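You operate a simulated robot arm through the tools that you are given. There is no shell and no other tool. Be economical: measure what you need, move in short steps, check, and stop when the job is done.

You run a simulated two-armed robot. Do the job below in one go: nothing can be reset, and whatever is moved stays where it is left.

TASK
Fit the cartridge that the water filter card names, lock the lid, then open the red filter valve.
Fine: new cartridges are on the blue rack; the filter's yellow latch bar locks the lid.

It is judged by the outcome, as a careful person would: the job done as asked, and still so three seconds after it is handed in. It fails if anything else is knocked over, pushed out of place, dropped, spilled or broken. Lids that push on must go on centred and level and be pressed home; caps that screw on are set level and turned clockwise until they are tight.

THE ROBOT
Two 7-joint arms with two-finger parallel grippers on one trunk, on a base that drives. Base frame: it is fixed to the floor where the robot stands at the start and does not move with it; the origin is under the middle of the robot, x ahead of it, y to its left, z up. Units: mm, degrees, N and s.
The left shoulder is at the start at [60, 143, 821], the right one opposite. Each reaches about 887 mm from its shoulder. Places, roughly: red filter valve [600, 2200, 1000]; water filter [600, 2000, 900]; water filter lid [800, 2000, 1100]; yellow latch bar [600, 1900, 1100]. Payload 1.57 kg a hand.
The TCP of each hand is the grasp point between the finger pads, 30 mm short of the fingertips. In the tool frame z runs along the fingers and y along their closing line. Largest opening 110 mm; finger width 24, thickness 12; the body of the gripper, 48 by 112 mm, starts 78 mm behind the TCP.
Orientation is that of the tool frame in the base frame, as a unit quaternion [w, x, y, z]. With the fingers straight down and closing along the base's y, the tool's x points along the base's -x, its y along +y and its z along -z.

THE INTERFACE
- The arms move only by the tool play_rows. It takes "left_series", "right_series" or both (then of equal length, played together; a hand with none holds still); each is a list of rows, each a list of 7 numbers: the turn, a rotation vector about the tool's x, y, z in degrees, then the shift along the tool's x, y, z in cm, then the finger opening in cm, from 0 to 11. In form: [[rx, ry, rz, x, y, z, grip], ...]. A call has 1 to 20 rows; each row is the pose to reach, as a shift and turn from the pose commanded when the call began, along the tool's axes at that moment. Each row takes 0.2 s and may step no farther than 50 mm and 8.6 degrees from the row before; otherwise, or with a gripper value out of range, the whole call is refused. Where a pose cannot be reached the arm comes as near as it can. A force on the tool above 90 N (or 10 N above the force at the start of the call, whichever is more), or a blocked arm, ends the call early, and 0.2 s more pass. Each finger travels about 45 mm/s and halts on what it meets, pressing with about 29 N; the grip force reading is that of the motor and also rises with nothing between the fingers. The clock runs only during rows and for 0.2 s after the last one: add rows that repeat a pose to give the fingers time. The reply holds the time, the measured pose of the TCP, the force on the tool along the base axes, the opening and the grip force, in the units named above and with some noise, with the torque about the TCP (base axes, N m) and any sound that the robot's microphone picked up.
- Cameras (640 x 400 px; columns grow to the right, rows downward): "scene" is now at [53.5, -5.5, 1440.5]; the picture's right is [-0.06, -1.00, 0.00], its down [-0.67, 0.04, -0.74] and it looks along [0.74, -0.04, -0.67] (base axes); focal length 258 px, centre (320, 200). "left" rides on the left gripper at [70, -16, -141] in its tool frame; the picture's right is [0.23, 0.97, 0.00], its down [-0.86, 0.20, -0.48] and it looks along [-0.47, 0.11, 0.88] (tool axes); focal length 222 px, centre (320, 200). "right" rides on the right gripper at [70, 16, -141] in its tool frame; the picture's right is [-0.23, 0.97, 0.00], its down [-0.86, -0.20, -0.48] and it looks along [-0.47, -0.11, 0.88] (tool axes); focal length 222 px, centre (320, 200). There is no depth. A picture from a camera that has moved, and an enlarged one, comes with that camera's place and axes in the base frame and with its lens.
- capture(camera): a new picture of that camera. It takes no simulated time.
- lift_body(by): slides the trunk up (or, below 0, down) by that many mm; the arms and the scene camera ride with it, the base frame stays. It gives what a move gives, with no picture.
- base_move(legs): drives the robot by 1 to 6 legs, each [ahead, left, turn to the left] in mm, mm and degrees, along the robot's own axes; the way and the turn of a leg run together, so that a leg with both is an arc; at most 1500 mm and 180 degrees a leg. The arms and the cameras ride along, it lands a little off, and it stops where it bumps. It gives what a move gives.
- pan_tilt(pan, tilt): turns the head with the scene camera to pan (to the left, within 86 degrees either way) and tilt (down, from -29 to 69), counted from straight ahead of the robot. It gives what a move gives.
- close_up(camera, box): a new picture of the part [left, top, right, bottom] of that camera's present view, enlarged. It takes no simulated time.
- sign_off(): hands the job in; it is judged then, once.

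Go step by step. Nothing tells you exact positions but the pictures and the camera data: compare them with the known pose of the tool, close in by small moves and look again before you grip or let go. The budget is 120 turns and 88 pictures, counting those below and the enlarged ones. Unless the task says otherwise, let go and move clear before handing in, and close with one line.

The tools are called after "Emit:" by a JSON object that holds its "api" and its "payload". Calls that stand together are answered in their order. play_rows: Moves the arms, as the interface text tells. Its arguments: {"type":"object","properties":{"left_series":{"type":"array","items":{"type":"array","items":{"type":"number"}}},"right_series":{"type":"array","items":{"type":"array","items":{"type":"number"}}}},"required":[]} The other tools are called the same way: lift_body (by) slides the trunk up or down; base_move (legs) drives the base; pan_tilt (pan, tilt) turns the head that bears the scene camera; capture (camera) takes a picture; close_up (camera, box) takes an enlarged picture of a part of a camera's view; sign_off () hands the job in.

At the start:

```text
t: 0.0
left_tool_pos: [359.0, 152.5, 1000.2]
left_tool_rot: [0.0, 0.0, 1.0, 0.0]
left_force: [0.5, 0.8, -0.3]
left_torque: [0.01, -0.01, -0.01]
left_width: 109.8
left_grasp_force: 0.1
right_tool_pos: [356.6, -161.0, 1000.0]
right_tool_rot: [0.0, 0.0, 1.0, 0.0]
right_force: [0.1, 0.0, 0.0]
right_torque: [0.03, -0.02, 0.0]
right_width: 109.9
right_grasp_force: 0.0
trunk travel left (down, up): [-420.0, 170.0]
robot x, y, heading: [4.3, -3.4, -0.2]
head pan, tilt: [-3.5, 42.1]
```

scene: 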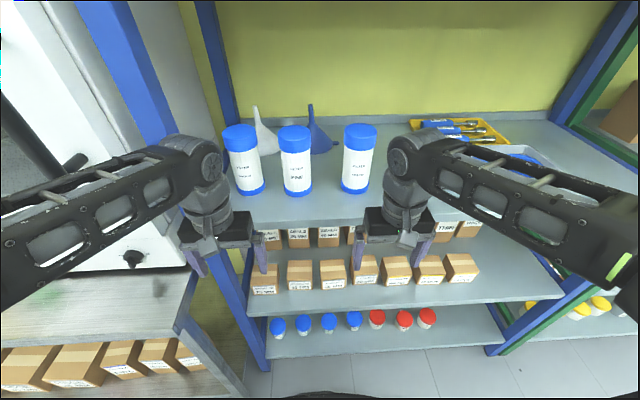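
right: 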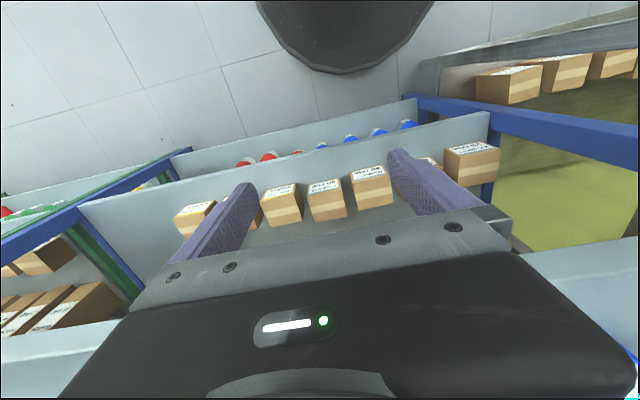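
left: 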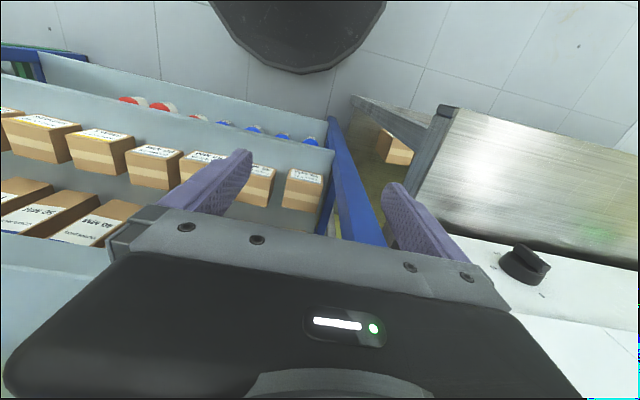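

I see three blue-capped cartridges on the blue rack's top shelf ahead of me. I'll read their labels and then look toward the filter on the left.

Emit:
{"api": "close_up", "payload": {"camera": "scene", "box": [210, 100, 400, 220]}}

Emit:
{"api": "pan_tilt", "payload": {"pan": 70, "tilt": 20}}

Emit:
{"api": "capture", "payload": {"camera": "scene"}}

```text
3.33 times, centred on (305, 160) of scene
camera zoom: at [53.5, -5.5, 1440.5], right [-0.06, -1.0, 0.0], down [-0.67, 0.04, -0.74], along [0.74, -0.04, -0.67], focal length 861 px, centre (370, 333)
```

zoom: 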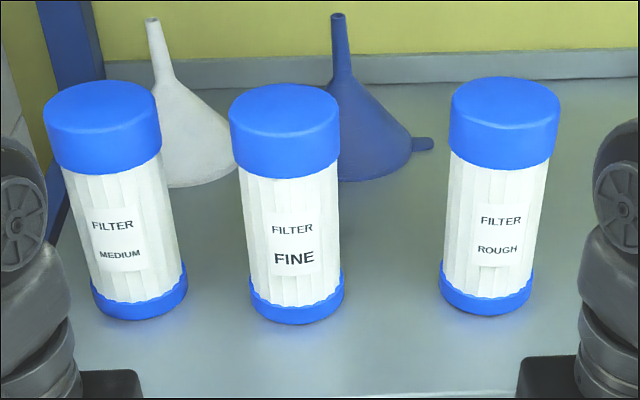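

```text
t: 1.4
left_tool_pos: [359.4, 153.1, 999.6]
left_tool_rot: [-0.001, 0.001, 1.0, -0.001]
left_force: [0.3, 0.0, -0.5]
left_torque: [0.01, -0.01, -0.01]
left_width: 110.0
left_grasp_force: 0.1
right_tool_pos: [355.4, -160.5, 1000.2]
right_tool_rot: [0.001, 0.0, 1.0, -0.001]
right_force: [0.6, -0.2, 0.0]
right_torque: [-0.01, 0.0, -0.01]
right_width: 109.8
right_grasp_force: 0.2
trunk travel left (down, up): [-420.0, 170.0]
robot x, y, heading: [0.1, 2.1, 0.0]
head pan, tilt: [70.0, 20.0]
```

```text
83 pictures are left
camera scene: at [2.1, 87.1, 1475.1], right [0.94, -0.34, 0.0], down [-0.12, -0.32, -0.94], along [0.32, 0.88, -0.34], focal length 258 px, centre (320, 200)
```

scene: 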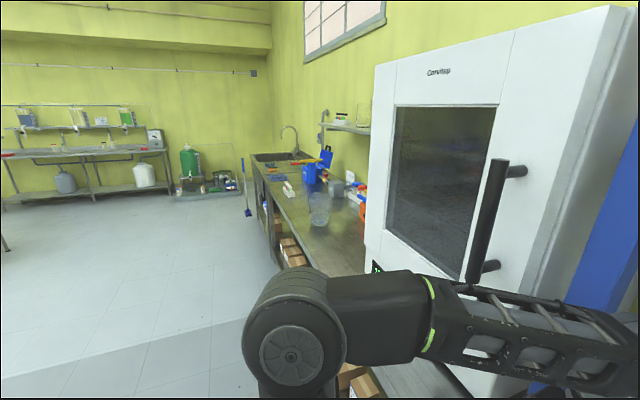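

The cartridges are Medium, Fine and Rough. I still have to read the card at the filter, so I'll back off and drive left to look at it.

Emit:
{"api": "base_move", "payload": {"legs": [[-250, 0, 0], [0, 1500, 0]]}}

Emit:
{"api": "pan_tilt", "payload": {"pan": 28, "tilt": 35}}

Emit:
{"api": "capture", "payload": {"camera": "scene"}}

```text
t: 10.2
left_tool_pos: [109.0, 1647.5, 999.7]
left_tool_rot: [0.0, -0.003, 1.0, 0.0]
left_force: [-0.3, -0.4, -0.4]
left_torque: [0.0, 0.01, 0.03]
left_width: 109.9
left_grasp_force: 0.2
right_tool_pos: [107.7, 1335.0, 1000.4]
right_tool_rot: [0.0, -0.002, 1.0, -0.001]
right_force: [-0.1, 0.5, -0.5]
right_torque: [0.03, -0.01, -0.01]
right_width: 110.0
right_grasp_force: 0.0
trunk travel left (down, up): [-420.0, 170.0]
robot x, y, heading: [-252.7, 1494.4, 0.3]
head pan, tilt: [70.0, 20.0]
```

```text
t: 11.3
left_tool_pos: [108.8, 1648.8, 1000.1]
left_tool_rot: [0.0, -0.002, 1.0, 0.0]
left_force: [0.3, -0.1, -0.5]
left_torque: [0.0, -0.02, 0.01]
left_width: 110.0
left_grasp_force: 0.0
right_tool_pos: [106.6, 1335.9, 1000.2]
right_tool_rot: [0.0, -0.003, 1.0, -0.001]
right_force: [-1.0, -1.3, 0.5]
right_torque: [0.0, 0.0, 0.0]
right_width: 109.9
right_grasp_force: 0.0
trunk travel left (down, up): [-420.0, 170.0]
robot x, y, heading: [-246.8, 1493.4, 0.4]
head pan, tilt: [28.0, 35.0]
```

```text
82 pictures are left
camera scene: at [-202.0, 1535.3, 1451.3], right [0.47, -0.88, 0.0], down [-0.5, -0.27, -0.82], along [0.72, 0.39, -0.57], focal length 258 px, centre (320, 200)
```

scene: 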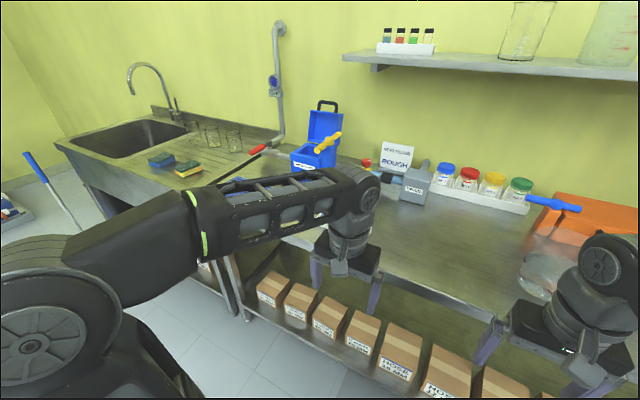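

There is a blue housing, a yellow bar, a red valve and a card. I'll zoom in on them.

Emit:
{"api": "close_up", "payload": {"camera": "scene", "box": [350, 120, 446, 210]}}

Emit:
{"api": "close_up", "payload": {"camera": "scene", "box": [240, 90, 368, 190]}}

```text
4.44 times, centred on (398, 165) of scene
camera zoom: at [-202.0, 1535.3, 1451.3], right [0.47, -0.88, 0.0], down [-0.5, -0.27, -0.82], along [0.72, 0.39, -0.57], focal length 1148 px, centre (-27, 356)
```

zoom: 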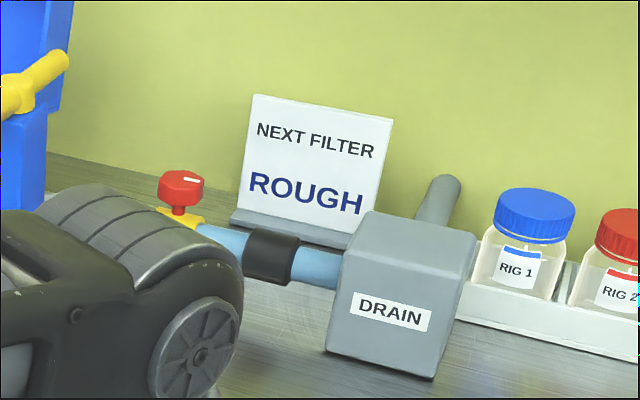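

```text
4.00 times, centred on (304, 140) of scene
camera zoom: at [-202.0, 1535.3, 1451.3], right [0.47, -0.88, 0.0], down [-0.5, -0.27, -0.82], along [0.72, 0.39, -0.57], focal length 1033 px, centre (384, 440)
```

zoom: 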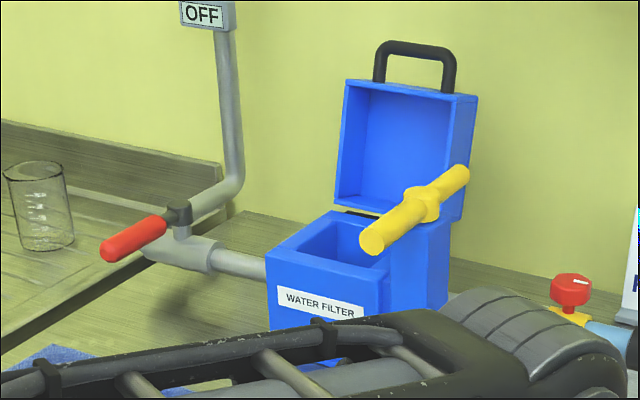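

The card says ROUGH. The red lever on the pipe at the left is the filter valve, and the red knob on the drain is something else. I'll look at the housing from the front before fetching the cartridge.

Emit:
{"api": "base_move", "payload": {"legs": [[0, 560, 0]]}}

Emit:
{"api": "pan_tilt", "payload": {"pan": 0, "tilt": 35}}

Emit:
{"api": "capture", "payload": {"camera": "scene"}}

Emit:
{"api": "close_up", "payload": {"camera": "scene", "box": [224, 80, 416, 200]}}

```text
t: 14.5
left_tool_pos: [107.3, 2205.7, 1000.3]
left_tool_rot: [0.0, -0.002, 1.0, 0.0]
left_force: [-0.6, 0.4, 0.0]
left_torque: [0.0, -0.04, 0.0]
left_width: 110.0
left_grasp_force: 0.0
right_tool_pos: [103.0, 1892.3, 1000.1]
right_tool_rot: [0.001, -0.004, 1.0, 0.0]
right_force: [-0.7, 0.6, -0.7]
right_torque: [0.0, -0.03, -0.01]
right_width: 110.3
right_grasp_force: 0.0
trunk travel left (down, up): [-420.0, 170.0]
robot x, y, heading: [-252.4, 2050.3, 0.5]
head pan, tilt: [28.0, 35.0]
```

```text
t: 15.5
left_tool_pos: [106.2, 2205.9, 999.3]
left_tool_rot: [0.0, -0.001, 1.0, 0.0]
left_force: [0.7, -0.7, 0.0]
left_torque: [0.02, -0.01, 0.01]
left_width: 109.9
left_grasp_force: 0.2
right_tool_pos: [104.6, 1892.6, 1000.0]
right_tool_rot: [0.0, -0.003, 1.0, 0.0]
right_force: [0.9, -0.5, 0.1]
right_torque: [-0.02, 0.0, 0.0]
right_width: 109.7
right_grasp_force: 0.1
trunk travel left (down, up): [-420.0, 170.0]
robot x, y, heading: [-253.2, 2051.2, 0.3]
head pan, tilt: [0.0, 35.0]
```

```text
79 pictures are left
camera scene: at [-194.1, 2051.6, 1451.2], right [0.01, -1.0, 0.0], down [-0.57, 0.0, -0.82], along [0.82, 0.0, -0.57], focal length 258 px, centre (320, 200)
```

scene: 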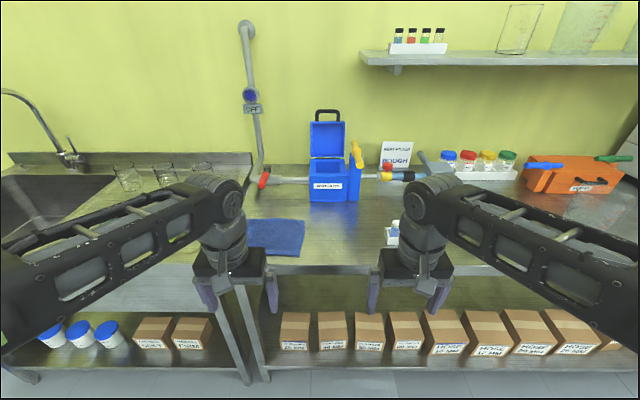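

```text
3.33 times, centred on (320, 140) of scene
camera zoom: at [-194.1, 2051.6, 1451.2], right [0.01, -1.0, 0.0], down [-0.57, 0.0, -0.82], along [0.82, 0.0, -0.57], focal length 861 px, centre (320, 400)
```

zoom: 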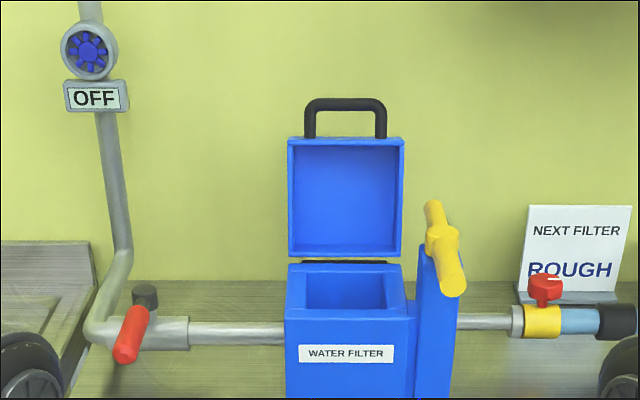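

I'll raise the trunk and move closer to see into the pocket.

Emit:
{"api": "lift_body", "payload": {"by": 170}}

Emit:
{"api": "base_move", "payload": {"legs": [[230, 0, 0]]}}

Emit:
{"api": "pan_tilt", "payload": {"pan": 0, "tilt": 48}}

Emit:
{"api": "capture", "payload": {"camera": "scene"}}

Emit:
{"api": "close_up", "payload": {"camera": "scene", "box": [272, 60, 400, 180]}}

```text
t: 17.4
left_tool_pos: [106.6, 2206.1, 1170.3]
left_tool_rot: [-0.001, -0.002, 1.0, 0.0]
left_force: [0.1, -1.7, 1.0]
left_torque: [-0.01, 0.0, 0.0]
left_width: 110.1
left_grasp_force: 0.0
right_tool_pos: [104.3, 1893.5, 1168.8]
right_tool_rot: [0.0, -0.003, 1.0, 0.0]
right_force: [0.5, -0.1, -1.2]
right_torque: [0.01, -0.02, 0.01]
right_width: 109.8
right_grasp_force: 0.1
trunk travel left (down, up): [-590.0, 0.0]
robot x, y, heading: [-255.3, 2053.0, 0.2]
head pan, tilt: [0.0, 35.0]
```

```text
t: 19.1
left_tool_pos: [335.3, 2205.8, 1169.3]
left_tool_rot: [-0.001, -0.002, 1.0, 0.0]
left_force: [0.0, 0.0, 0.7]
left_torque: [0.02, 0.03, 0.0]
left_width: 110.2
left_grasp_force: 0.1
right_tool_pos: [332.2, 1891.7, 1169.9]
right_tool_rot: [-0.001, -0.001, 1.0, 0.0]
right_force: [0.1, 0.2, -0.3]
right_torque: [-0.01, 0.05, -0.01]
right_width: 110.2
right_grasp_force: 0.0
trunk travel left (down, up): [-590.0, 0.0]
robot x, y, heading: [-23.4, 2051.7, 0.2]
head pan, tilt: [0.0, 35.0]
```

```text
t: 19.9
left_tool_pos: [334.4, 2206.6, 1168.8]
left_tool_rot: [-0.001, -0.001, 1.0, 0.0]
left_force: [0.6, 0.0, 0.3]
left_torque: [0.0, -0.02, 0.04]
left_width: 109.9
left_grasp_force: 0.0
right_tool_pos: [330.5, 1892.2, 1169.6]
right_tool_rot: [0.0, -0.001, 1.0, 0.0]
right_force: [0.0, -0.2, 0.7]
right_torque: [-0.01, 0.01, 0.04]
right_width: 110.3
right_grasp_force: 0.0
trunk travel left (down, up): [-590.0, 0.0]
robot x, y, heading: [-24.9, 2054.4, 0.2]
head pan, tilt: [0.0, 48.0]
```

```text
77 pictures are left
camera scene: at [23.0, 2052.1, 1602.3], right [0.0, -1.0, 0.0], down [-0.74, 0.0, -0.67], along [0.67, 0.0, -0.74], focal length 258 px, centre (320, 200)
```

scene: 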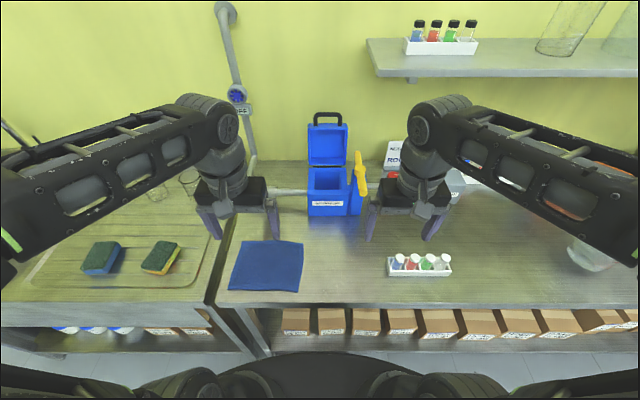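

```text
3.33 times, centred on (336, 120) of scene
camera zoom: at [23.0, 2052.1, 1602.3], right [0.0, -1.0, 0.0], down [-0.74, 0.0, -0.67], along [0.67, 0.0, -0.74], focal length 861 px, centre (267, 467)
```

zoom: 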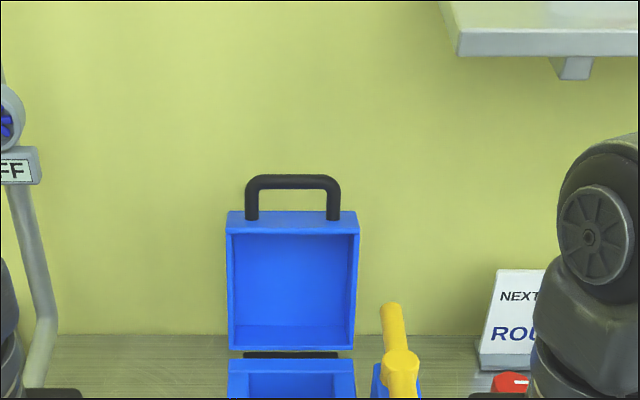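

I'll zoom on the pocket itself.

Emit:
{"api": "close_up", "payload": {"camera": "scene", "box": [296, 145, 376, 220]}}

Emit:
{"api": "close_up", "payload": {"camera": "left", "box": [0, 0, 640, 400]}}

Emit:
{"api": "capture", "payload": {"camera": "right"}}

```text
5.33 times, centred on (336, 182) of scene
camera zoom: at [23.0, 2052.1, 1602.3], right [0.0, -1.0, 0.0], down [-0.74, 0.0, -0.67], along [0.67, 0.0, -0.74], focal length 1377 px, centre (235, 293)
```

zoom: 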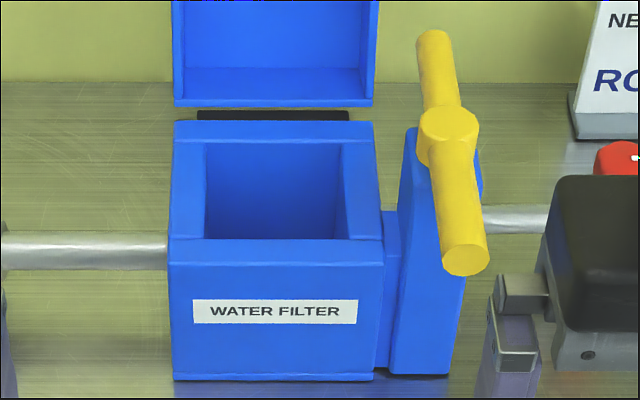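

```text
1.00 times, centred on (320, 200) of left
camera zoom: at [262.6, 2190.1, 1310.3], right [-0.23, 0.97, 0.0], down [0.85, 0.2, 0.48], along [0.47, 0.11, -0.88], focal length 222 px, centre (320, 200)
```

zoom: 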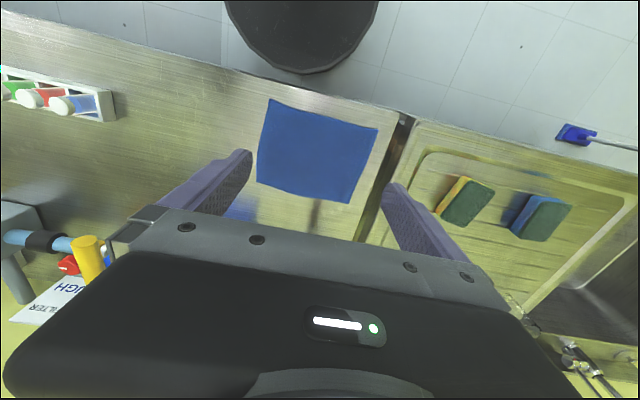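

```text
73 pictures are left
camera right: at [259.9, 1908.7, 1311.6], right [0.23, 0.97, 0.0], down [0.86, -0.2, 0.48], along [0.47, -0.11, -0.88], focal length 222 px, centre (320, 200)
```

right: 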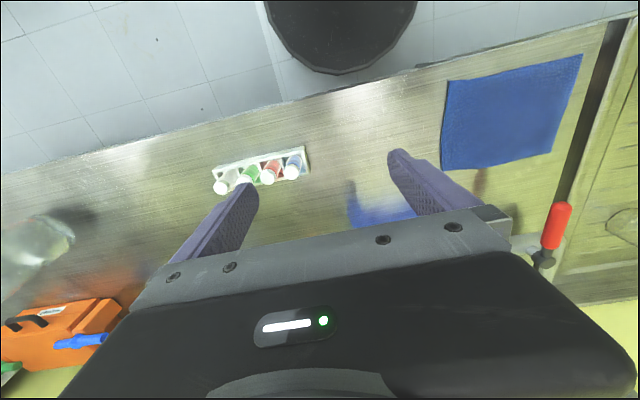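

The pocket is about 86 mm square, its rim is near z=1016 and its centre near (640, 2028). I'll go back to the rack for the ROUGH cartridge, using the right hand.

Emit:
{"api": "base_move", "payload": {"legs": [[-250, 0, 0], [0, -1500, 0], [0, -540, 0]]}}

Emit:
{"api": "play_rows", "payload": {"right_series": [[0, 0, 0, 0, 0, -4, 11], [0, 0, 0, 0, 0, -8, 11], [0, 0, 0, 0, 0, -11, 11]]}}

Emit:
{"api": "pan_tilt", "payload": {"pan": 0, "tilt": 35}}

Emit:
{"api": "capture", "payload": {"camera": "scene"}}

```text
t: 31.3
left_tool_pos: [98.7, 191.5, 1170.1]
left_tool_rot: [0.0, -0.008, 1.0, -0.001]
left_force: [-1.1, 0.4, 0.2]
left_torque: [0.03, 0.01, 0.02]
left_width: 110.0
left_grasp_force: 0.1
right_tool_pos: [100.5, -121.1, 1169.5]
right_tool_rot: [0.0, -0.008, 1.0, 0.0]
right_force: [0.0, 0.0, 0.1]
right_torque: [0.0, 0.01, -0.02]
right_width: 110.0
right_grasp_force: 0.0
trunk travel left (down, up): [-590.0, 0.0]
robot x, y, heading: [-259.3, 32.5, 0.8]
head pan, tilt: [0.0, 48.0]
```

```text
t: 32.1
left_tool_pos: [96.4, 193.5, 1169.9]
left_tool_rot: [0.001, -0.008, 1.0, 0.0]
left_force: [-0.4, 0.5, -0.3]
left_torque: [-0.02, -0.02, 0.0]
left_width: 109.8
left_grasp_force: 0.0
right_tool_pos: [112.7, -114.2, 1189.4]
right_tool_rot: [0.001, -0.009, 1.0, -0.001]
right_force: [-0.2, -0.7, 0.8]
right_torque: [-0.04, -0.02, 0.02]
right_width: 109.8
right_grasp_force: 0.0
right hand out of reach, approached as far as the arm can: row 1, 2, 3
trunk travel left (down, up): [-590.0, 0.0]
robot x, y, heading: [-259.3, 32.5, 0.9]
head pan, tilt: [0.0, 48.0]
```

```text
t: 32.8
left_tool_pos: [99.0, 191.3, 1169.0]
left_tool_rot: [0.0, -0.008, 1.0, 0.0]
left_force: [0.4, -0.3, -1.1]
left_torque: [-0.01, -0.02, 0.02]
left_width: 110.0
left_grasp_force: 0.0
right_tool_pos: [113.6, -116.8, 1187.8]
right_tool_rot: [0.0, -0.008, 1.0, 0.0]
right_force: [1.4, -0.4, 0.3]
right_torque: [0.01, 0.01, 0.01]
right_width: 110.1
right_grasp_force: 0.1
trunk travel left (down, up): [-590.0, 0.0]
robot x, y, heading: [-255.2, 32.5, 0.9]
head pan, tilt: [0.0, 35.0]
```

```text
72 pictures are left
camera scene: at [-199.6, 34.1, 1621.2], right [0.02, -1.0, 0.0], down [-0.57, -0.01, -0.82], along [0.82, 0.01, -0.57], focal length 258 px, centre (320, 200)
```

scene: 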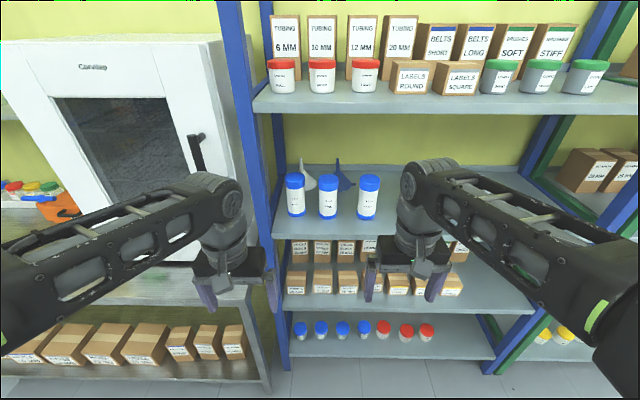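

An upper shelf sits above the cartridges, so I'll grasp with the right hand tilted forward by 48° rather than straight down. I'll rotate the hand here, where there is free space.

Emit:
{"api": "play_rows", "payload": {"right_series": [[0, -8, 0, 0, 0, 0, 11], [0, -16, 0, 0, 0, 0, 11], [0, -24, 0, 0, 0, 0, 11], [0, -32, 0, 0, 0, 0, 11], [0, -40, 0, 0, 0, 0, 11], [0, -48, 0, 0, 0, 0, 11], [0, -48, 0, 0, 0, 0, 11]]}}

Emit:
{"api": "base_move", "payload": {"legs": [[130, 0, -0.8]]}}

Emit:
{"api": "capture", "payload": {"camera": "scene"}}

Emit:
{"api": "capture", "payload": {"camera": "right"}}

```text
t: 34.4
left_tool_pos: [98.6, 191.8, 1170.0]
left_tool_rot: [-0.001, -0.008, 1.0, 0.0]
left_force: [0.3, 0.5, -0.3]
left_torque: [0.0, 0.0, -0.02]
left_width: 110.0
left_grasp_force: 0.1
right_tool_pos: [115.0, -113.5, 1192.7]
right_tool_rot: [0.407, -0.007, 0.913, 0.003]
right_force: [-0.7, -0.5, -0.2]
right_torque: [-0.01, -0.01, -0.03]
right_width: 109.8
right_grasp_force: 0.1
right hand out of reach, approached as far as the arm can: row 6, 7
trunk travel left (down, up): [-590.0, 0.0]
robot x, y, heading: [-257.4, 36.6, 1.0]
head pan, tilt: [0.0, 35.0]
```

```text
t: 35.7
left_tool_pos: [233.5, 188.3, 1170.2]
left_tool_rot: [-0.001, -0.001, 1.0, -0.001]
left_force: [-0.2, -0.2, 0.0]
left_torque: [0.04, 0.03, 0.0]
left_width: 110.3
left_grasp_force: 0.1
right_tool_pos: [246.7, -117.2, 1191.6]
right_tool_rot: [0.405, 0.0, 0.914, 0.0]
right_force: [-0.3, 0.1, -0.3]
right_torque: [0.0, 0.04, 0.01]
right_width: 109.9
right_grasp_force: 0.2
trunk travel left (down, up): [-590.0, 0.0]
robot x, y, heading: [-127.2, 34.4, 0.3]
head pan, tilt: [0.0, 35.0]
```

```text
71 pictures are left
camera scene: at [-66.8, 34.6, 1621.1], right [0.0, -1.0, 0.0], down [-0.57, 0.0, -0.82], along [0.82, 0.0, -0.57], focal length 258 px, centre (320, 200)
```

scene: 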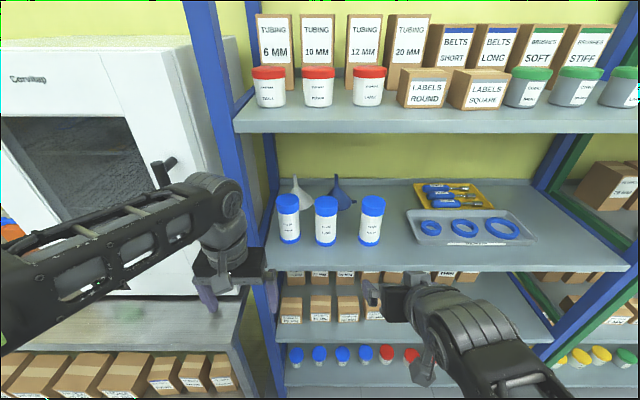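

```text
70 pictures are left
camera right: at [94.5, -101.2, 1235.0], right [0.15, 0.97, 0.17], down [0.22, -0.2, 0.96], along [0.96, -0.11, -0.24], focal length 222 px, centre (320, 200)
```

right: 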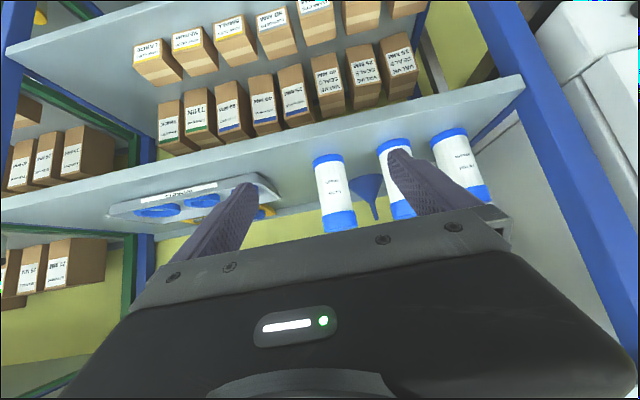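

The ROUGH cartridge stands at about (550, -118), with its top near z=1192. The hand is already lined up in y, so I'll drive forward and then re-measure.

Emit:
{"api": "base_move", "payload": {"legs": [[140, 0, -0.3]]}}

Emit:
{"api": "capture", "payload": {"camera": "right"}}

Emit:
{"api": "close_up", "payload": {"camera": "scene", "box": [300, 200, 460, 300]}}

```text
t: 37.0
left_tool_pos: [373.0, 185.4, 1168.8]
left_tool_rot: [-0.001, 0.002, 1.0, 0.0]
left_force: [-0.3, 0.2, 0.8]
left_torque: [0.0, 0.02, 0.03]
left_width: 110.0
left_grasp_force: 0.2
right_tool_pos: [382.9, -120.2, 1191.9]
right_tool_rot: [0.405, 0.001, 0.914, -0.001]
right_force: [0.1, -0.2, -1.2]
right_torque: [-0.01, 0.03, -0.01]
right_width: 110.0
right_grasp_force: 0.1
trunk travel left (down, up): [-590.0, 0.0]
robot x, y, heading: [8.2, 36.2, -0.4]
head pan, tilt: [0.0, 35.0]
```

```text
69 pictures are left
camera right: at [232.0, -102.5, 1235.0], right [0.16, 0.97, 0.17], down [0.22, -0.2, 0.96], along [0.96, -0.11, -0.24], focal length 222 px, centre (320, 200)
```

right: 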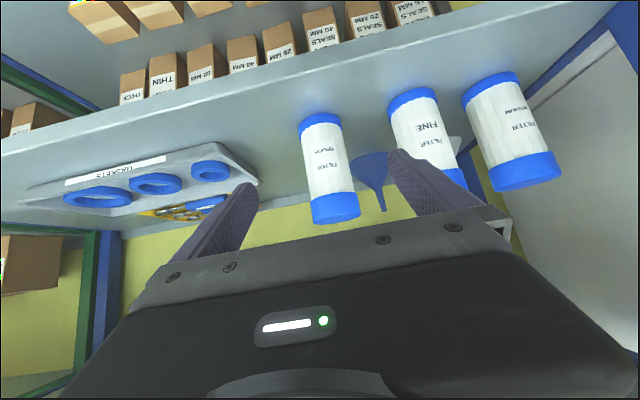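

```text
4.00 times, centred on (380, 250) of scene
camera zoom: at [71.5, 34.2, 1621.1], right [0.0, -1.0, 0.0], down [-0.57, 0.0, -0.82], along [0.82, 0.0, -0.57], focal length 1033 px, centre (80, 0)
```

zoom: 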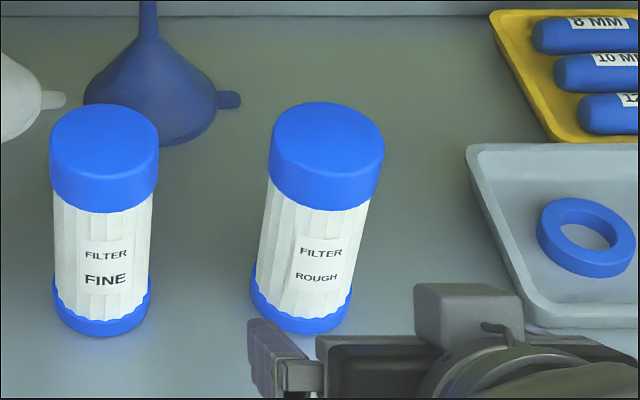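

The cartridge centre is about (540, -117), its top near z=1194 and its diameter about 69 mm. I'll advance most of the way with the fingers straddling it, then check.

Emit:
{"api": "play_rows", "payload": {"right_series": [[0, 0, 0, -2.4, 0.1, 3.1, 11], [0, 0, 0, -4.8, 0.2, 6.2, 11], [0, 0, 0, -7.2, 0.3, 9.3, 11], [0, 0, 0, -7.2, 0.3, 9.3, 11]]}}

Emit:
{"api": "capture", "payload": {"camera": "right"}}

Emit:
{"api": "close_up", "payload": {"camera": "scene", "box": [300, 200, 460, 300]}}

```text
t: 38.0
left_tool_pos: [370.0, 184.6, 1169.3]
left_tool_rot: [0.0, 0.002, 1.0, -0.001]
left_force: [-1.1, -0.1, -0.7]
left_torque: [0.01, -0.01, 0.03]
left_width: 110.2
left_grasp_force: 0.0
right_tool_pos: [498.5, -116.8, 1184.3]
right_tool_rot: [0.407, 0.002, 0.913, 0.0]
right_force: [-0.8, 0.0, 0.1]
right_torque: [0.01, 0.02, -0.01]
right_width: 110.1
right_grasp_force: 0.1
trunk travel left (down, up): [-590.0, 0.0]
robot x, y, heading: [9.2, 32.3, -0.2]
head pan, tilt: [0.0, 35.0]
```

```text
67 pictures are left
camera right: at [347.4, -99.8, 1227.3], right [0.16, 0.97, 0.17], down [0.22, -0.2, 0.96], along [0.96, -0.11, -0.24], focal length 222 px, centre (320, 200)
```

right: 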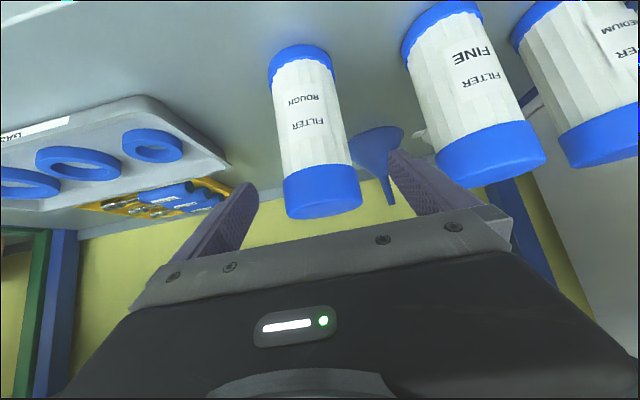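

```text
4.00 times, centred on (380, 250) of scene
camera zoom: at [68.1, 34.3, 1621.3], right [0.0, -1.0, 0.0], down [-0.57, 0.0, -0.82], along [0.82, 0.0, -0.57], focal length 1033 px, centre (80, 0)
```

zoom: 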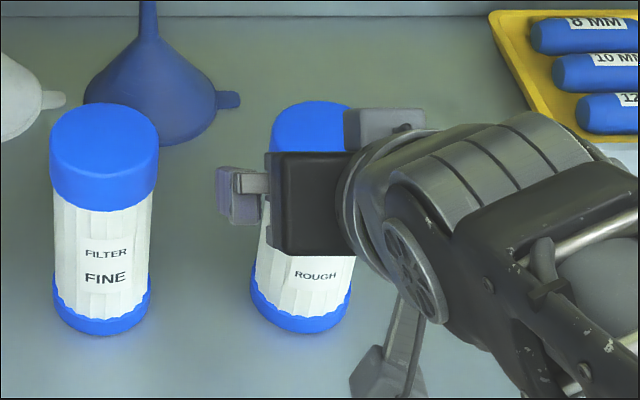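

It is aligned in y. I'll advance the last 44 mm and close on the cap.

Emit:
{"api": "play_rows", "payload": {"right_series": [[0, 0, 0, -1.35, 0, 1.8, 11], [0, 0, 0, -2.7, 0, 3.6, 11], [0, 0, 0, -2.7, 0, 3.6, 11]]}}

Emit:
{"api": "capture", "payload": {"camera": "right"}}

```text
t: 38.9
left_tool_pos: [370.9, 186.1, 1169.2]
left_tool_rot: [0.0, 0.002, 1.0, -0.001]
left_force: [0.4, -0.4, -0.1]
left_torque: [0.01, -0.01, 0.02]
left_width: 110.2
left_grasp_force: 0.0
right_tool_pos: [545.4, -114.7, 1179.0]
right_tool_rot: [0.406, 0.0, 0.914, 0.0]
right_force: [-0.3, -0.1, 0.6]
right_torque: [0.02, 0.03, -0.01]
right_width: 110.2
right_grasp_force: 0.0
trunk travel left (down, up): [-590.0, 0.0]
robot x, y, heading: [14.0, 38.8, -0.3]
head pan, tilt: [0.0, 35.0]
```

```text
65 pictures are left
camera right: at [393.4, -98.7, 1222.6], right [0.16, 0.97, 0.17], down [0.22, -0.2, 0.96], along [0.96, -0.11, -0.24], focal length 222 px, centre (320, 200)
```

right: 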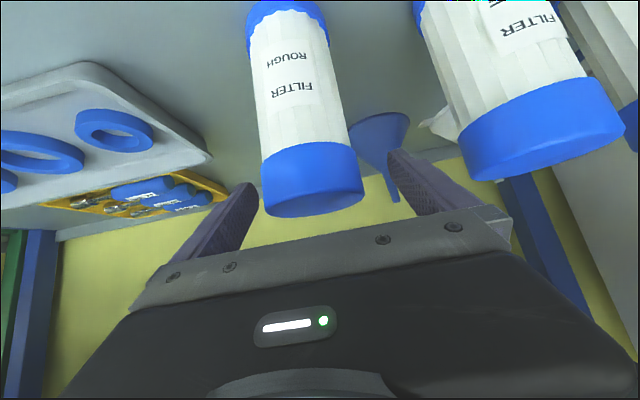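

The TCP is at the cap's depth and about 12 mm below its top. I'll shift 4 mm in -y and close.

Emit:
{"api": "play_rows", "payload": {"right_series": [[0, 0, 0, 0, -0.4, 0, 10], [0, 0, 0, 0, -0.4, 0, 8], [0, 0, 0, 0, -0.4, 0, 6.5], [0, 0, 0, 0, -0.4, 0, 6], [0, 0, 0, 0, -0.4, 0, 6], [0, 0, 0, 0, -0.4, 0, 6]]}}

Emit:
{"api": "capture", "payload": {"camera": "right"}}

```text
t: 40.2
left_tool_pos: [371.6, 186.3, 1168.6]
left_tool_rot: [0.0, 0.002, 1.0, 0.0]
left_force: [-0.4, 0.1, 0.4]
left_torque: [0.01, 0.0, 0.01]
left_width: 109.8
left_grasp_force: 0.0
right_tool_pos: [545.5, -120.2, 1179.5]
right_tool_rot: [0.406, 0.001, 0.914, 0.0]
right_force: [0.2, 1.1, 0.8]
right_torque: [0.06, -0.05, -0.01]
right_width: 67.1
right_grasp_force: 29.1
trunk travel left (down, up): [-590.0, 0.0]
robot x, y, heading: [9.8, 35.5, -0.1]
head pan, tilt: [0.0, 35.0]
```

```text
64 pictures are left
camera right: at [393.9, -103.3, 1222.8], right [0.16, 0.97, 0.17], down [0.22, -0.2, 0.96], along [0.96, -0.11, -0.24], focal length 222 px, centre (320, 200)
```

right: 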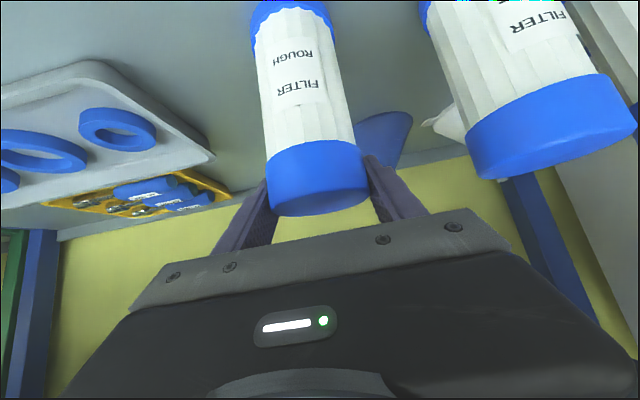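

The grip is firm at 67 mm. I'll lift 35 mm and look.

Emit:
{"api": "play_rows", "payload": {"right_series": [[0, 0, 0, -0.74, 0, -0.67, 6], [0, 0, 0, -1.5, 0, -1.35, 6], [0, 0, 0, -2.6, 0, -2.35, 6], [0, 0, 0, -2.6, 0, -2.35, 6]]}}

Emit:
{"api": "capture", "payload": {"camera": "scene"}}

```text
t: 41.2
left_tool_pos: [370.5, 185.9, 1169.4]
left_tool_rot: [0.0, 0.002, 1.0, 0.001]
left_force: [-0.1, 0.4, -1.1]
left_torque: [-0.01, 0.01, 0.02]
left_width: 110.1
left_grasp_force: 0.0
right_tool_pos: [546.3, -119.6, 1213.8]
right_tool_rot: [0.406, 0.002, 0.914, -0.001]
right_force: [-1.0, -0.1, -1.7]
right_torque: [0.0, -0.02, 0.01]
right_width: 67.3
right_grasp_force: 29.1
trunk travel left (down, up): [-590.0, 0.0]
robot x, y, heading: [12.0, 35.3, -0.2]
head pan, tilt: [0.0, 35.0]
```

```text
63 pictures are left
camera scene: at [69.7, 34.2, 1621.2], right [0.0, -1.0, 0.0], down [-0.57, 0.0, -0.82], along [0.82, 0.0, -0.57], focal length 258 px, centre (320, 200)
```

scene: 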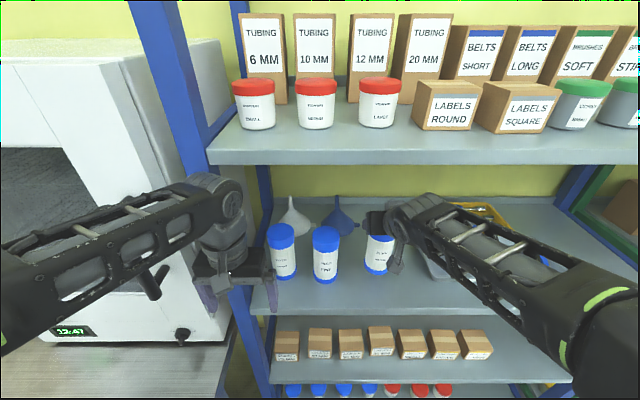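

It is lifted cleanly. I'll back well away and drive to the filter, with the right hand in line with the pocket.

Emit:
{"api": "base_move", "payload": {"legs": [[-440, 0, 0], [0, 1500, 0], [0, 650, 0]]}}

Emit:
{"api": "capture", "payload": {"camera": "scene"}}

Emit:
{"api": "capture", "payload": {"camera": "right"}}

```text
t: 43.8
left_tool_pos: [-30.4, 187.2, 1169.0]
left_tool_rot: [0.0, 0.005, 1.0, -0.001]
left_force: [0.3, -0.2, -0.2]
left_torque: [-0.02, 0.03, -0.02]
left_width: 109.8
left_grasp_force: 0.1
right_tool_pos: [142.0, -119.0, 1212.7]
right_tool_rot: [0.405, 0.004, 0.914, -0.002]
right_force: [0.3, 0.6, -2.0]
right_torque: [-0.02, -0.02, -0.02]
right_width: 67.2
right_grasp_force: 28.5
trunk travel left (down, up): [-590.0, 0.0]
robot x, y, heading: [-390.5, 38.0, -0.4]
head pan, tilt: [0.0, 35.0]
stopped in leg 1: the robot was blocked; the commanded pose is now the measured one
```

```text
62 pictures are left
camera scene: at [-332.1, 36.5, 1621.2], right [-0.01, -1.0, 0.0], down [-0.57, 0.01, -0.82], along [0.82, -0.01, -0.57], focal length 258 px, centre (320, 200)
```

scene: 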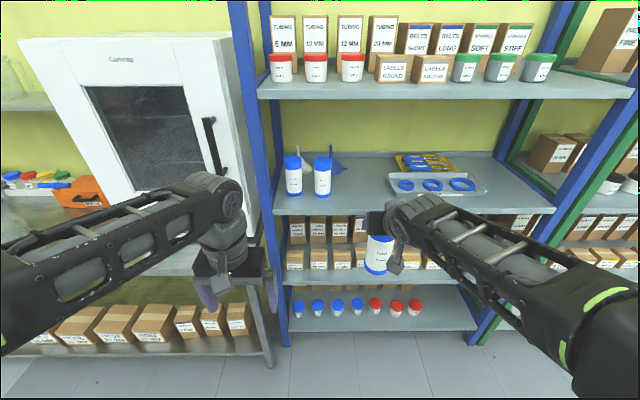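

```text
61 pictures are left
camera right: at [-9.3, -102.2, 1256.2], right [0.16, 0.97, 0.17], down [0.22, -0.2, 0.95], along [0.96, -0.12, -0.25], focal length 222 px, centre (320, 200)
```

right: 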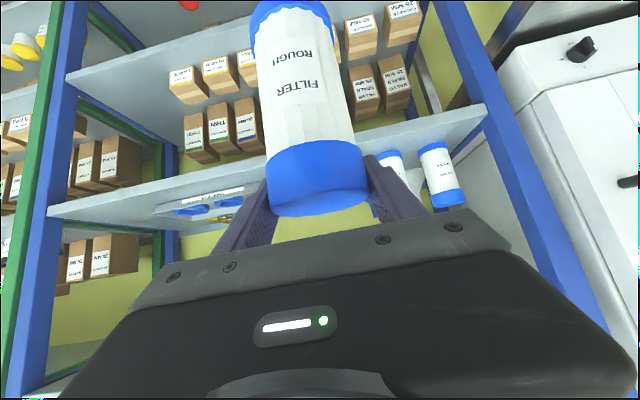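

The base bumped something behind. I'll move forward a little and look back to see what it is before driving sideways.

Emit:
{"api": "base_move", "payload": {"legs": [[60, 0, 0.3]]}}

Emit:
{"api": "pan_tilt", "payload": {"pan": 86, "tilt": 35}}

Emit:
{"api": "capture", "payload": {"camera": "scene"}}

Emit:
{"api": "pan_tilt", "payload": {"pan": -86, "tilt": 45}}

Emit:
{"api": "capture", "payload": {"camera": "scene"}}

```text
t: 44.7
left_tool_pos: [30.5, 188.5, 1169.0]
left_tool_rot: [-0.001, 0.002, 1.0, 0.0]
left_force: [0.6, 0.2, 0.1]
left_torque: [0.02, 0.04, 0.01]
left_width: 110.2
left_grasp_force: 0.0
right_tool_pos: [204.0, -117.2, 1213.2]
right_tool_rot: [0.406, 0.002, 0.914, -0.002]
right_force: [1.4, -0.5, -2.7]
right_torque: [-0.02, -0.02, -0.01]
right_width: 67.4
right_grasp_force: 29.5
trunk travel left (down, up): [-590.0, 0.0]
robot x, y, heading: [-331.8, 39.9, -0.2]
head pan, tilt: [0.0, 35.0]
```

```text
t: 46.3
left_tool_pos: [28.5, 188.7, 1169.6]
left_tool_rot: [0.0, 0.003, 1.0, 0.0]
left_force: [0.0, 0.0, 0.0]
left_torque: [-0.01, -0.02, -0.01]
left_width: 110.0
left_grasp_force: 0.1
right_tool_pos: [202.6, -116.7, 1213.3]
right_tool_rot: [0.407, 0.002, 0.914, -0.001]
right_force: [-0.6, 0.7, -1.9]
right_torque: [0.03, 0.0, -0.03]
right_width: 67.2
right_grasp_force: 29.1
trunk travel left (down, up): [-590.0, 0.0]
robot x, y, heading: [-332.8, 37.4, -0.3]
head pan, tilt: [85.9, 35.0]
```

```text
60 pictures are left
camera scene: at [-354.9, 124.6, 1621.2], right [1.0, -0.08, 0.0], down [-0.04, -0.57, -0.82], along [0.06, 0.82, -0.57], focal length 258 px, centre (320, 200)
```

scene: 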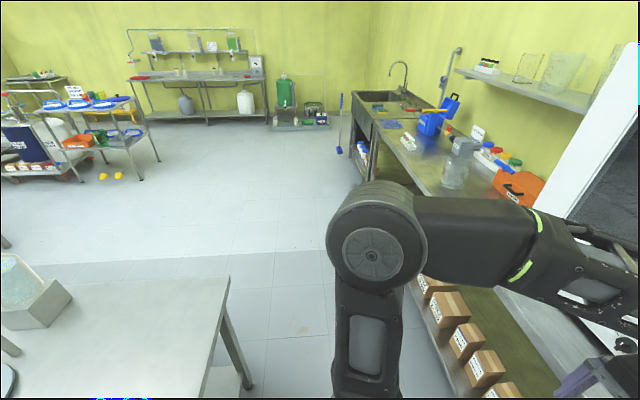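

```text
t: 48.9
left_tool_pos: [28.3, 188.0, 1168.9]
left_tool_rot: [0.0, 0.003, 1.0, 0.0]
left_force: [0.4, 0.1, 0.1]
left_torque: [0.0, 0.0, 0.02]
left_width: 109.9
left_grasp_force: 0.0
right_tool_pos: [202.5, -117.6, 1214.0]
right_tool_rot: [0.407, 0.002, 0.914, -0.002]
right_force: [-0.7, 0.1, -2.6]
right_torque: [-0.01, 0.03, 0.0]
right_width: 67.2
right_grasp_force: 29.1
trunk travel left (down, up): [-590.0, 0.0]
robot x, y, heading: [-332.4, 37.2, -0.3]
head pan, tilt: [-85.9, 45.0]
```

```text
59 pictures are left
camera scene: at [-356.1, -44.4, 1606.4], right [-1.0, -0.07, 0.0], down [-0.05, 0.71, -0.71], along [0.05, -0.71, -0.71], focal length 258 px, centre (320, 200)
```

scene: 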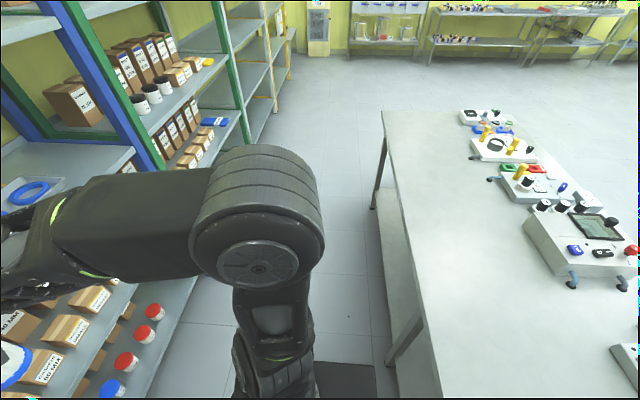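

What I touched is the heavy island table, and nothing on it has shifted. I'll retract the arm 120 mm so the cartridge clears the oven handle, then drive left.

Emit:
{"api": "play_rows", "payload": {"right_series": [[0, 0, 0, 2.2, 0, -2.05, 6], [0, 0, 0, 4.4, 0, -4.1, 6], [0, 0, 0, 6.6, 0, -6.15, 6], [0, 0, 0, 8.8, 0, -8.2, 6], [0, 0, 0, 8.8, 0, -8.2, 6]]}}

Emit:
{"api": "base_move", "payload": {"legs": [[0, 1500, 0], [0, 640, 0]]}}

Emit:
{"api": "pan_tilt", "payload": {"pan": 0, "tilt": 35}}

Emit:
{"api": "capture", "payload": {"camera": "scene"}}

```text
t: 50.1
left_tool_pos: [28.1, 188.5, 1170.2]
left_tool_rot: [0.0, 0.003, 1.0, 0.0]
left_force: [-0.1, 0.7, 0.2]
left_torque: [0.01, 0.0, 0.02]
left_width: 109.7
left_grasp_force: 0.1
right_tool_pos: [83.4, -116.7, 1203.9]
right_tool_rot: [0.405, 0.002, 0.914, -0.002]
right_force: [0.2, 0.6, -1.7]
right_torque: [-0.03, -0.03, 0.02]
right_width: 67.0
right_grasp_force: 28.8
trunk travel left (down, up): [-590.0, 0.0]
robot x, y, heading: [-332.8, 35.8, -0.2]
head pan, tilt: [-85.9, 45.0]
```

```text
t: 60.9
left_tool_pos: [51.6, 2359.0, 1170.5]
left_tool_rot: [0.001, 0.008, 1.0, 0.001]
left_force: [-0.1, -0.8, 0.9]
left_torque: [-0.02, -0.02, -0.01]
left_width: 110.2
left_grasp_force: 0.0
right_tool_pos: [102.1, 2054.5, 1204.3]
right_tool_rot: [0.406, 0.007, 0.914, -0.003]
right_force: [0.3, -0.3, -2.0]
right_torque: [-0.03, -0.03, 0.02]
right_width: 67.4
right_grasp_force: 29.4
trunk travel left (down, up): [-590.0, 0.0]
robot x, y, heading: [-312.5, 2211.0, -1.0]
head pan, tilt: [-85.9, 45.0]
```

```text
t: 62.5
left_tool_pos: [51.2, 2358.5, 1170.9]
left_tool_rot: [-0.001, 0.008, 1.0, 0.0]
left_force: [-0.2, -1.0, 0.3]
left_torque: [-0.02, 0.01, -0.01]
left_width: 109.7
left_grasp_force: 0.0
right_tool_pos: [103.3, 2054.0, 1203.7]
right_tool_rot: [0.405, 0.006, 0.914, -0.003]
right_force: [-0.1, -0.1, -2.0]
right_torque: [0.03, 0.03, 0.04]
right_width: 67.0
right_grasp_force: 29.0
trunk travel left (down, up): [-590.0, 0.0]
robot x, y, heading: [-312.5, 2212.1, -0.6]
head pan, tilt: [0.0, 35.0]
```

```text
58 pictures are left
camera scene: at [-251.5, 2210.2, 1621.2], right [-0.02, -1.0, 0.0], down [-0.57, 0.01, -0.82], along [0.82, -0.01, -0.57], focal length 258 px, centre (320, 200)
```

scene: 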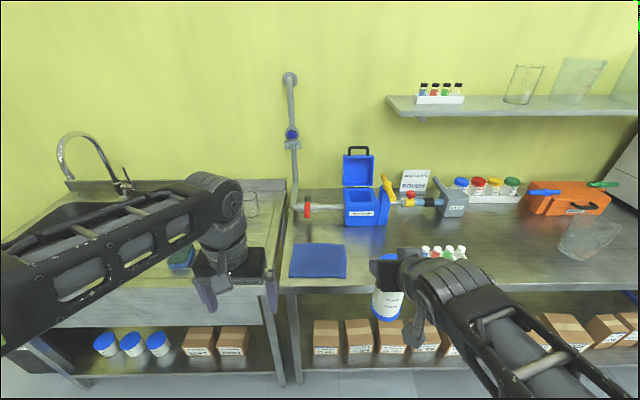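

I'm at the filter. I'll straighten the heading, line up in y and go forward.

Emit:
{"api": "base_move", "payload": {"legs": [[150, -33, 0.8]]}}

Emit:
{"api": "capture", "payload": {"camera": "scene"}}

Emit:
{"api": "close_up", "payload": {"camera": "scene", "box": [320, 150, 448, 250]}}

```text
t: 63.9
left_tool_pos: [199.9, 2329.9, 1168.7]
left_tool_rot: [0.001, 0.001, 1.0, 0.001]
left_force: [-0.1, 0.6, 0.0]
left_torque: [0.04, 0.06, -0.01]
left_width: 110.2
left_grasp_force: 0.0
right_tool_pos: [256.2, 2025.0, 1203.8]
right_tool_rot: [0.405, 0.0, 0.914, 0.0]
right_force: [0.2, 0.9, -1.6]
right_torque: [0.0, -0.02, 0.0]
right_width: 66.9
right_grasp_force: 28.9
trunk travel left (down, up): [-590.0, 0.0]
robot x, y, heading: [-160.6, 2178.9, -0.0]
head pan, tilt: [0.0, 35.0]
```

```text
57 pictures are left
camera scene: at [-100.1, 2176.6, 1621.1], right [0.0, -1.0, 0.0], down [-0.57, 0.0, -0.82], along [0.82, 0.0, -0.57], focal length 258 px, centre (320, 200)
```

scene: 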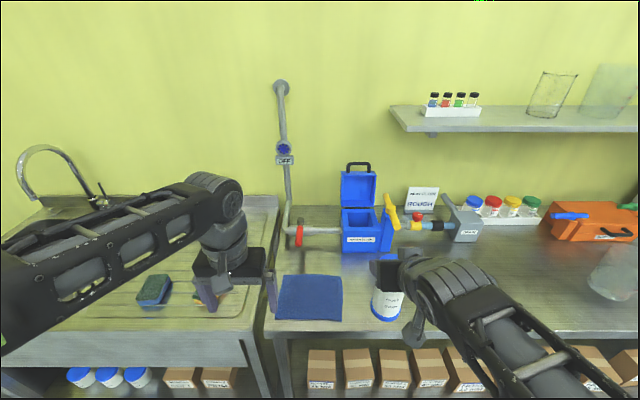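

```text
4.00 times, centred on (384, 200) of scene
camera zoom: at [-100.1, 2176.6, 1621.1], right [0.0, -1.0, 0.0], down [-0.57, 0.0, -0.82], along [0.82, 0.0, -0.57], focal length 1033 px, centre (64, 200)
```

zoom: 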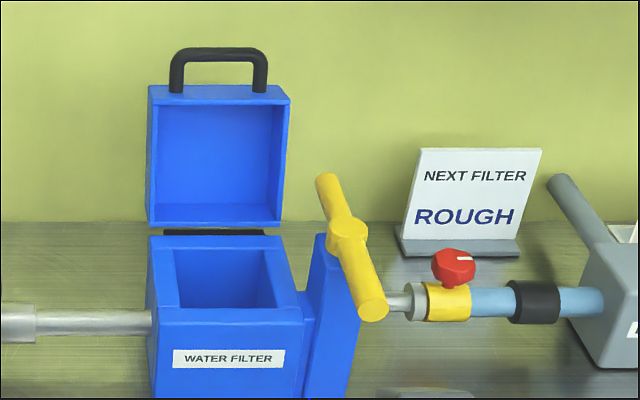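

The pocket centre is about (638, 2030) and the rim z about 1018. I'll drive forward 150 and re-check.

Emit:
{"api": "base_move", "payload": {"legs": [[150, 0, 0]]}}

Emit:
{"api": "pan_tilt", "payload": {"pan": -10, "tilt": 45}}

Emit:
{"api": "close_up", "payload": {"camera": "scene", "box": [256, 120, 416, 245]}}

Emit:
{"api": "capture", "payload": {"camera": "right"}}

```text
t: 65.3
left_tool_pos: [351.2, 2328.5, 1170.0]
left_tool_rot: [0.0, 0.001, 1.0, 0.001]
left_force: [0.2, 0.0, 0.1]
left_torque: [-0.05, 0.04, -0.03]
left_width: 110.2
left_grasp_force: 0.0
right_tool_pos: [408.1, 2025.4, 1203.8]
right_tool_rot: [0.406, 0.0, 0.914, -0.001]
right_force: [0.8, -1.0, -2.6]
right_torque: [0.01, 0.03, -0.04]
right_width: 67.2
right_grasp_force: 28.4
trunk travel left (down, up): [-590.0, 0.0]
robot x, y, heading: [-9.2, 2175.8, -0.2]
head pan, tilt: [0.0, 35.0]
```

```text
t: 66.0
left_tool_pos: [349.4, 2329.0, 1169.2]
left_tool_rot: [0.001, 0.001, 1.0, 0.001]
left_force: [-0.5, 0.2, 0.0]
left_torque: [0.0, 0.0, -0.02]
left_width: 110.3
left_grasp_force: 0.0
right_tool_pos: [405.4, 2026.5, 1202.2]
right_tool_rot: [0.406, 0.001, 0.914, -0.001]
right_force: [-0.3, -0.3, -1.7]
right_torque: [-0.04, 0.0, -0.04]
right_width: 67.0
right_grasp_force: 29.3
trunk travel left (down, up): [-590.0, 0.0]
robot x, y, heading: [-10.1, 2177.5, 0.0]
head pan, tilt: [-10.0, 45.0]
```

```text
3.20 times, centred on (336, 182) of scene
camera zoom: at [41.0, 2162.8, 1606.5], right [-0.17, -0.98, 0.0], down [-0.7, 0.12, -0.71], along [0.7, -0.12, -0.71], focal length 826 px, centre (269, 256)
```

zoom: 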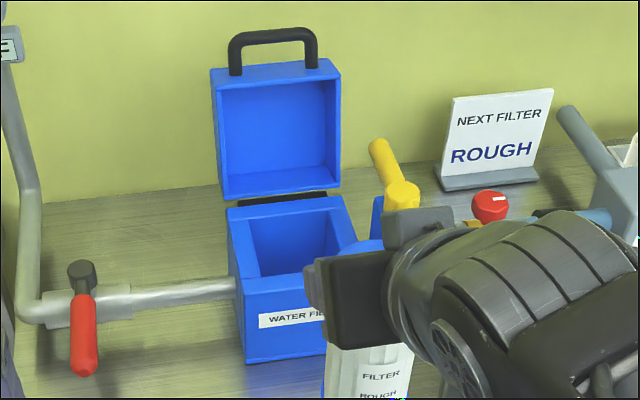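

```text
54 pictures are left
camera right: at [253.6, 2041.4, 1246.8], right [0.15, 0.97, 0.17], down [0.22, -0.2, 0.96], along [0.96, -0.11, -0.24], focal length 222 px, centre (320, 200)
```

right: 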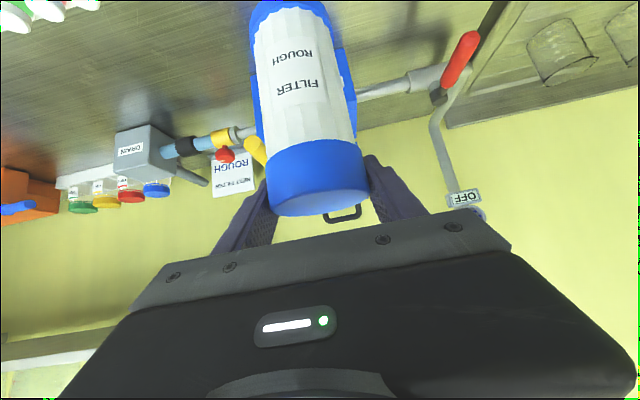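

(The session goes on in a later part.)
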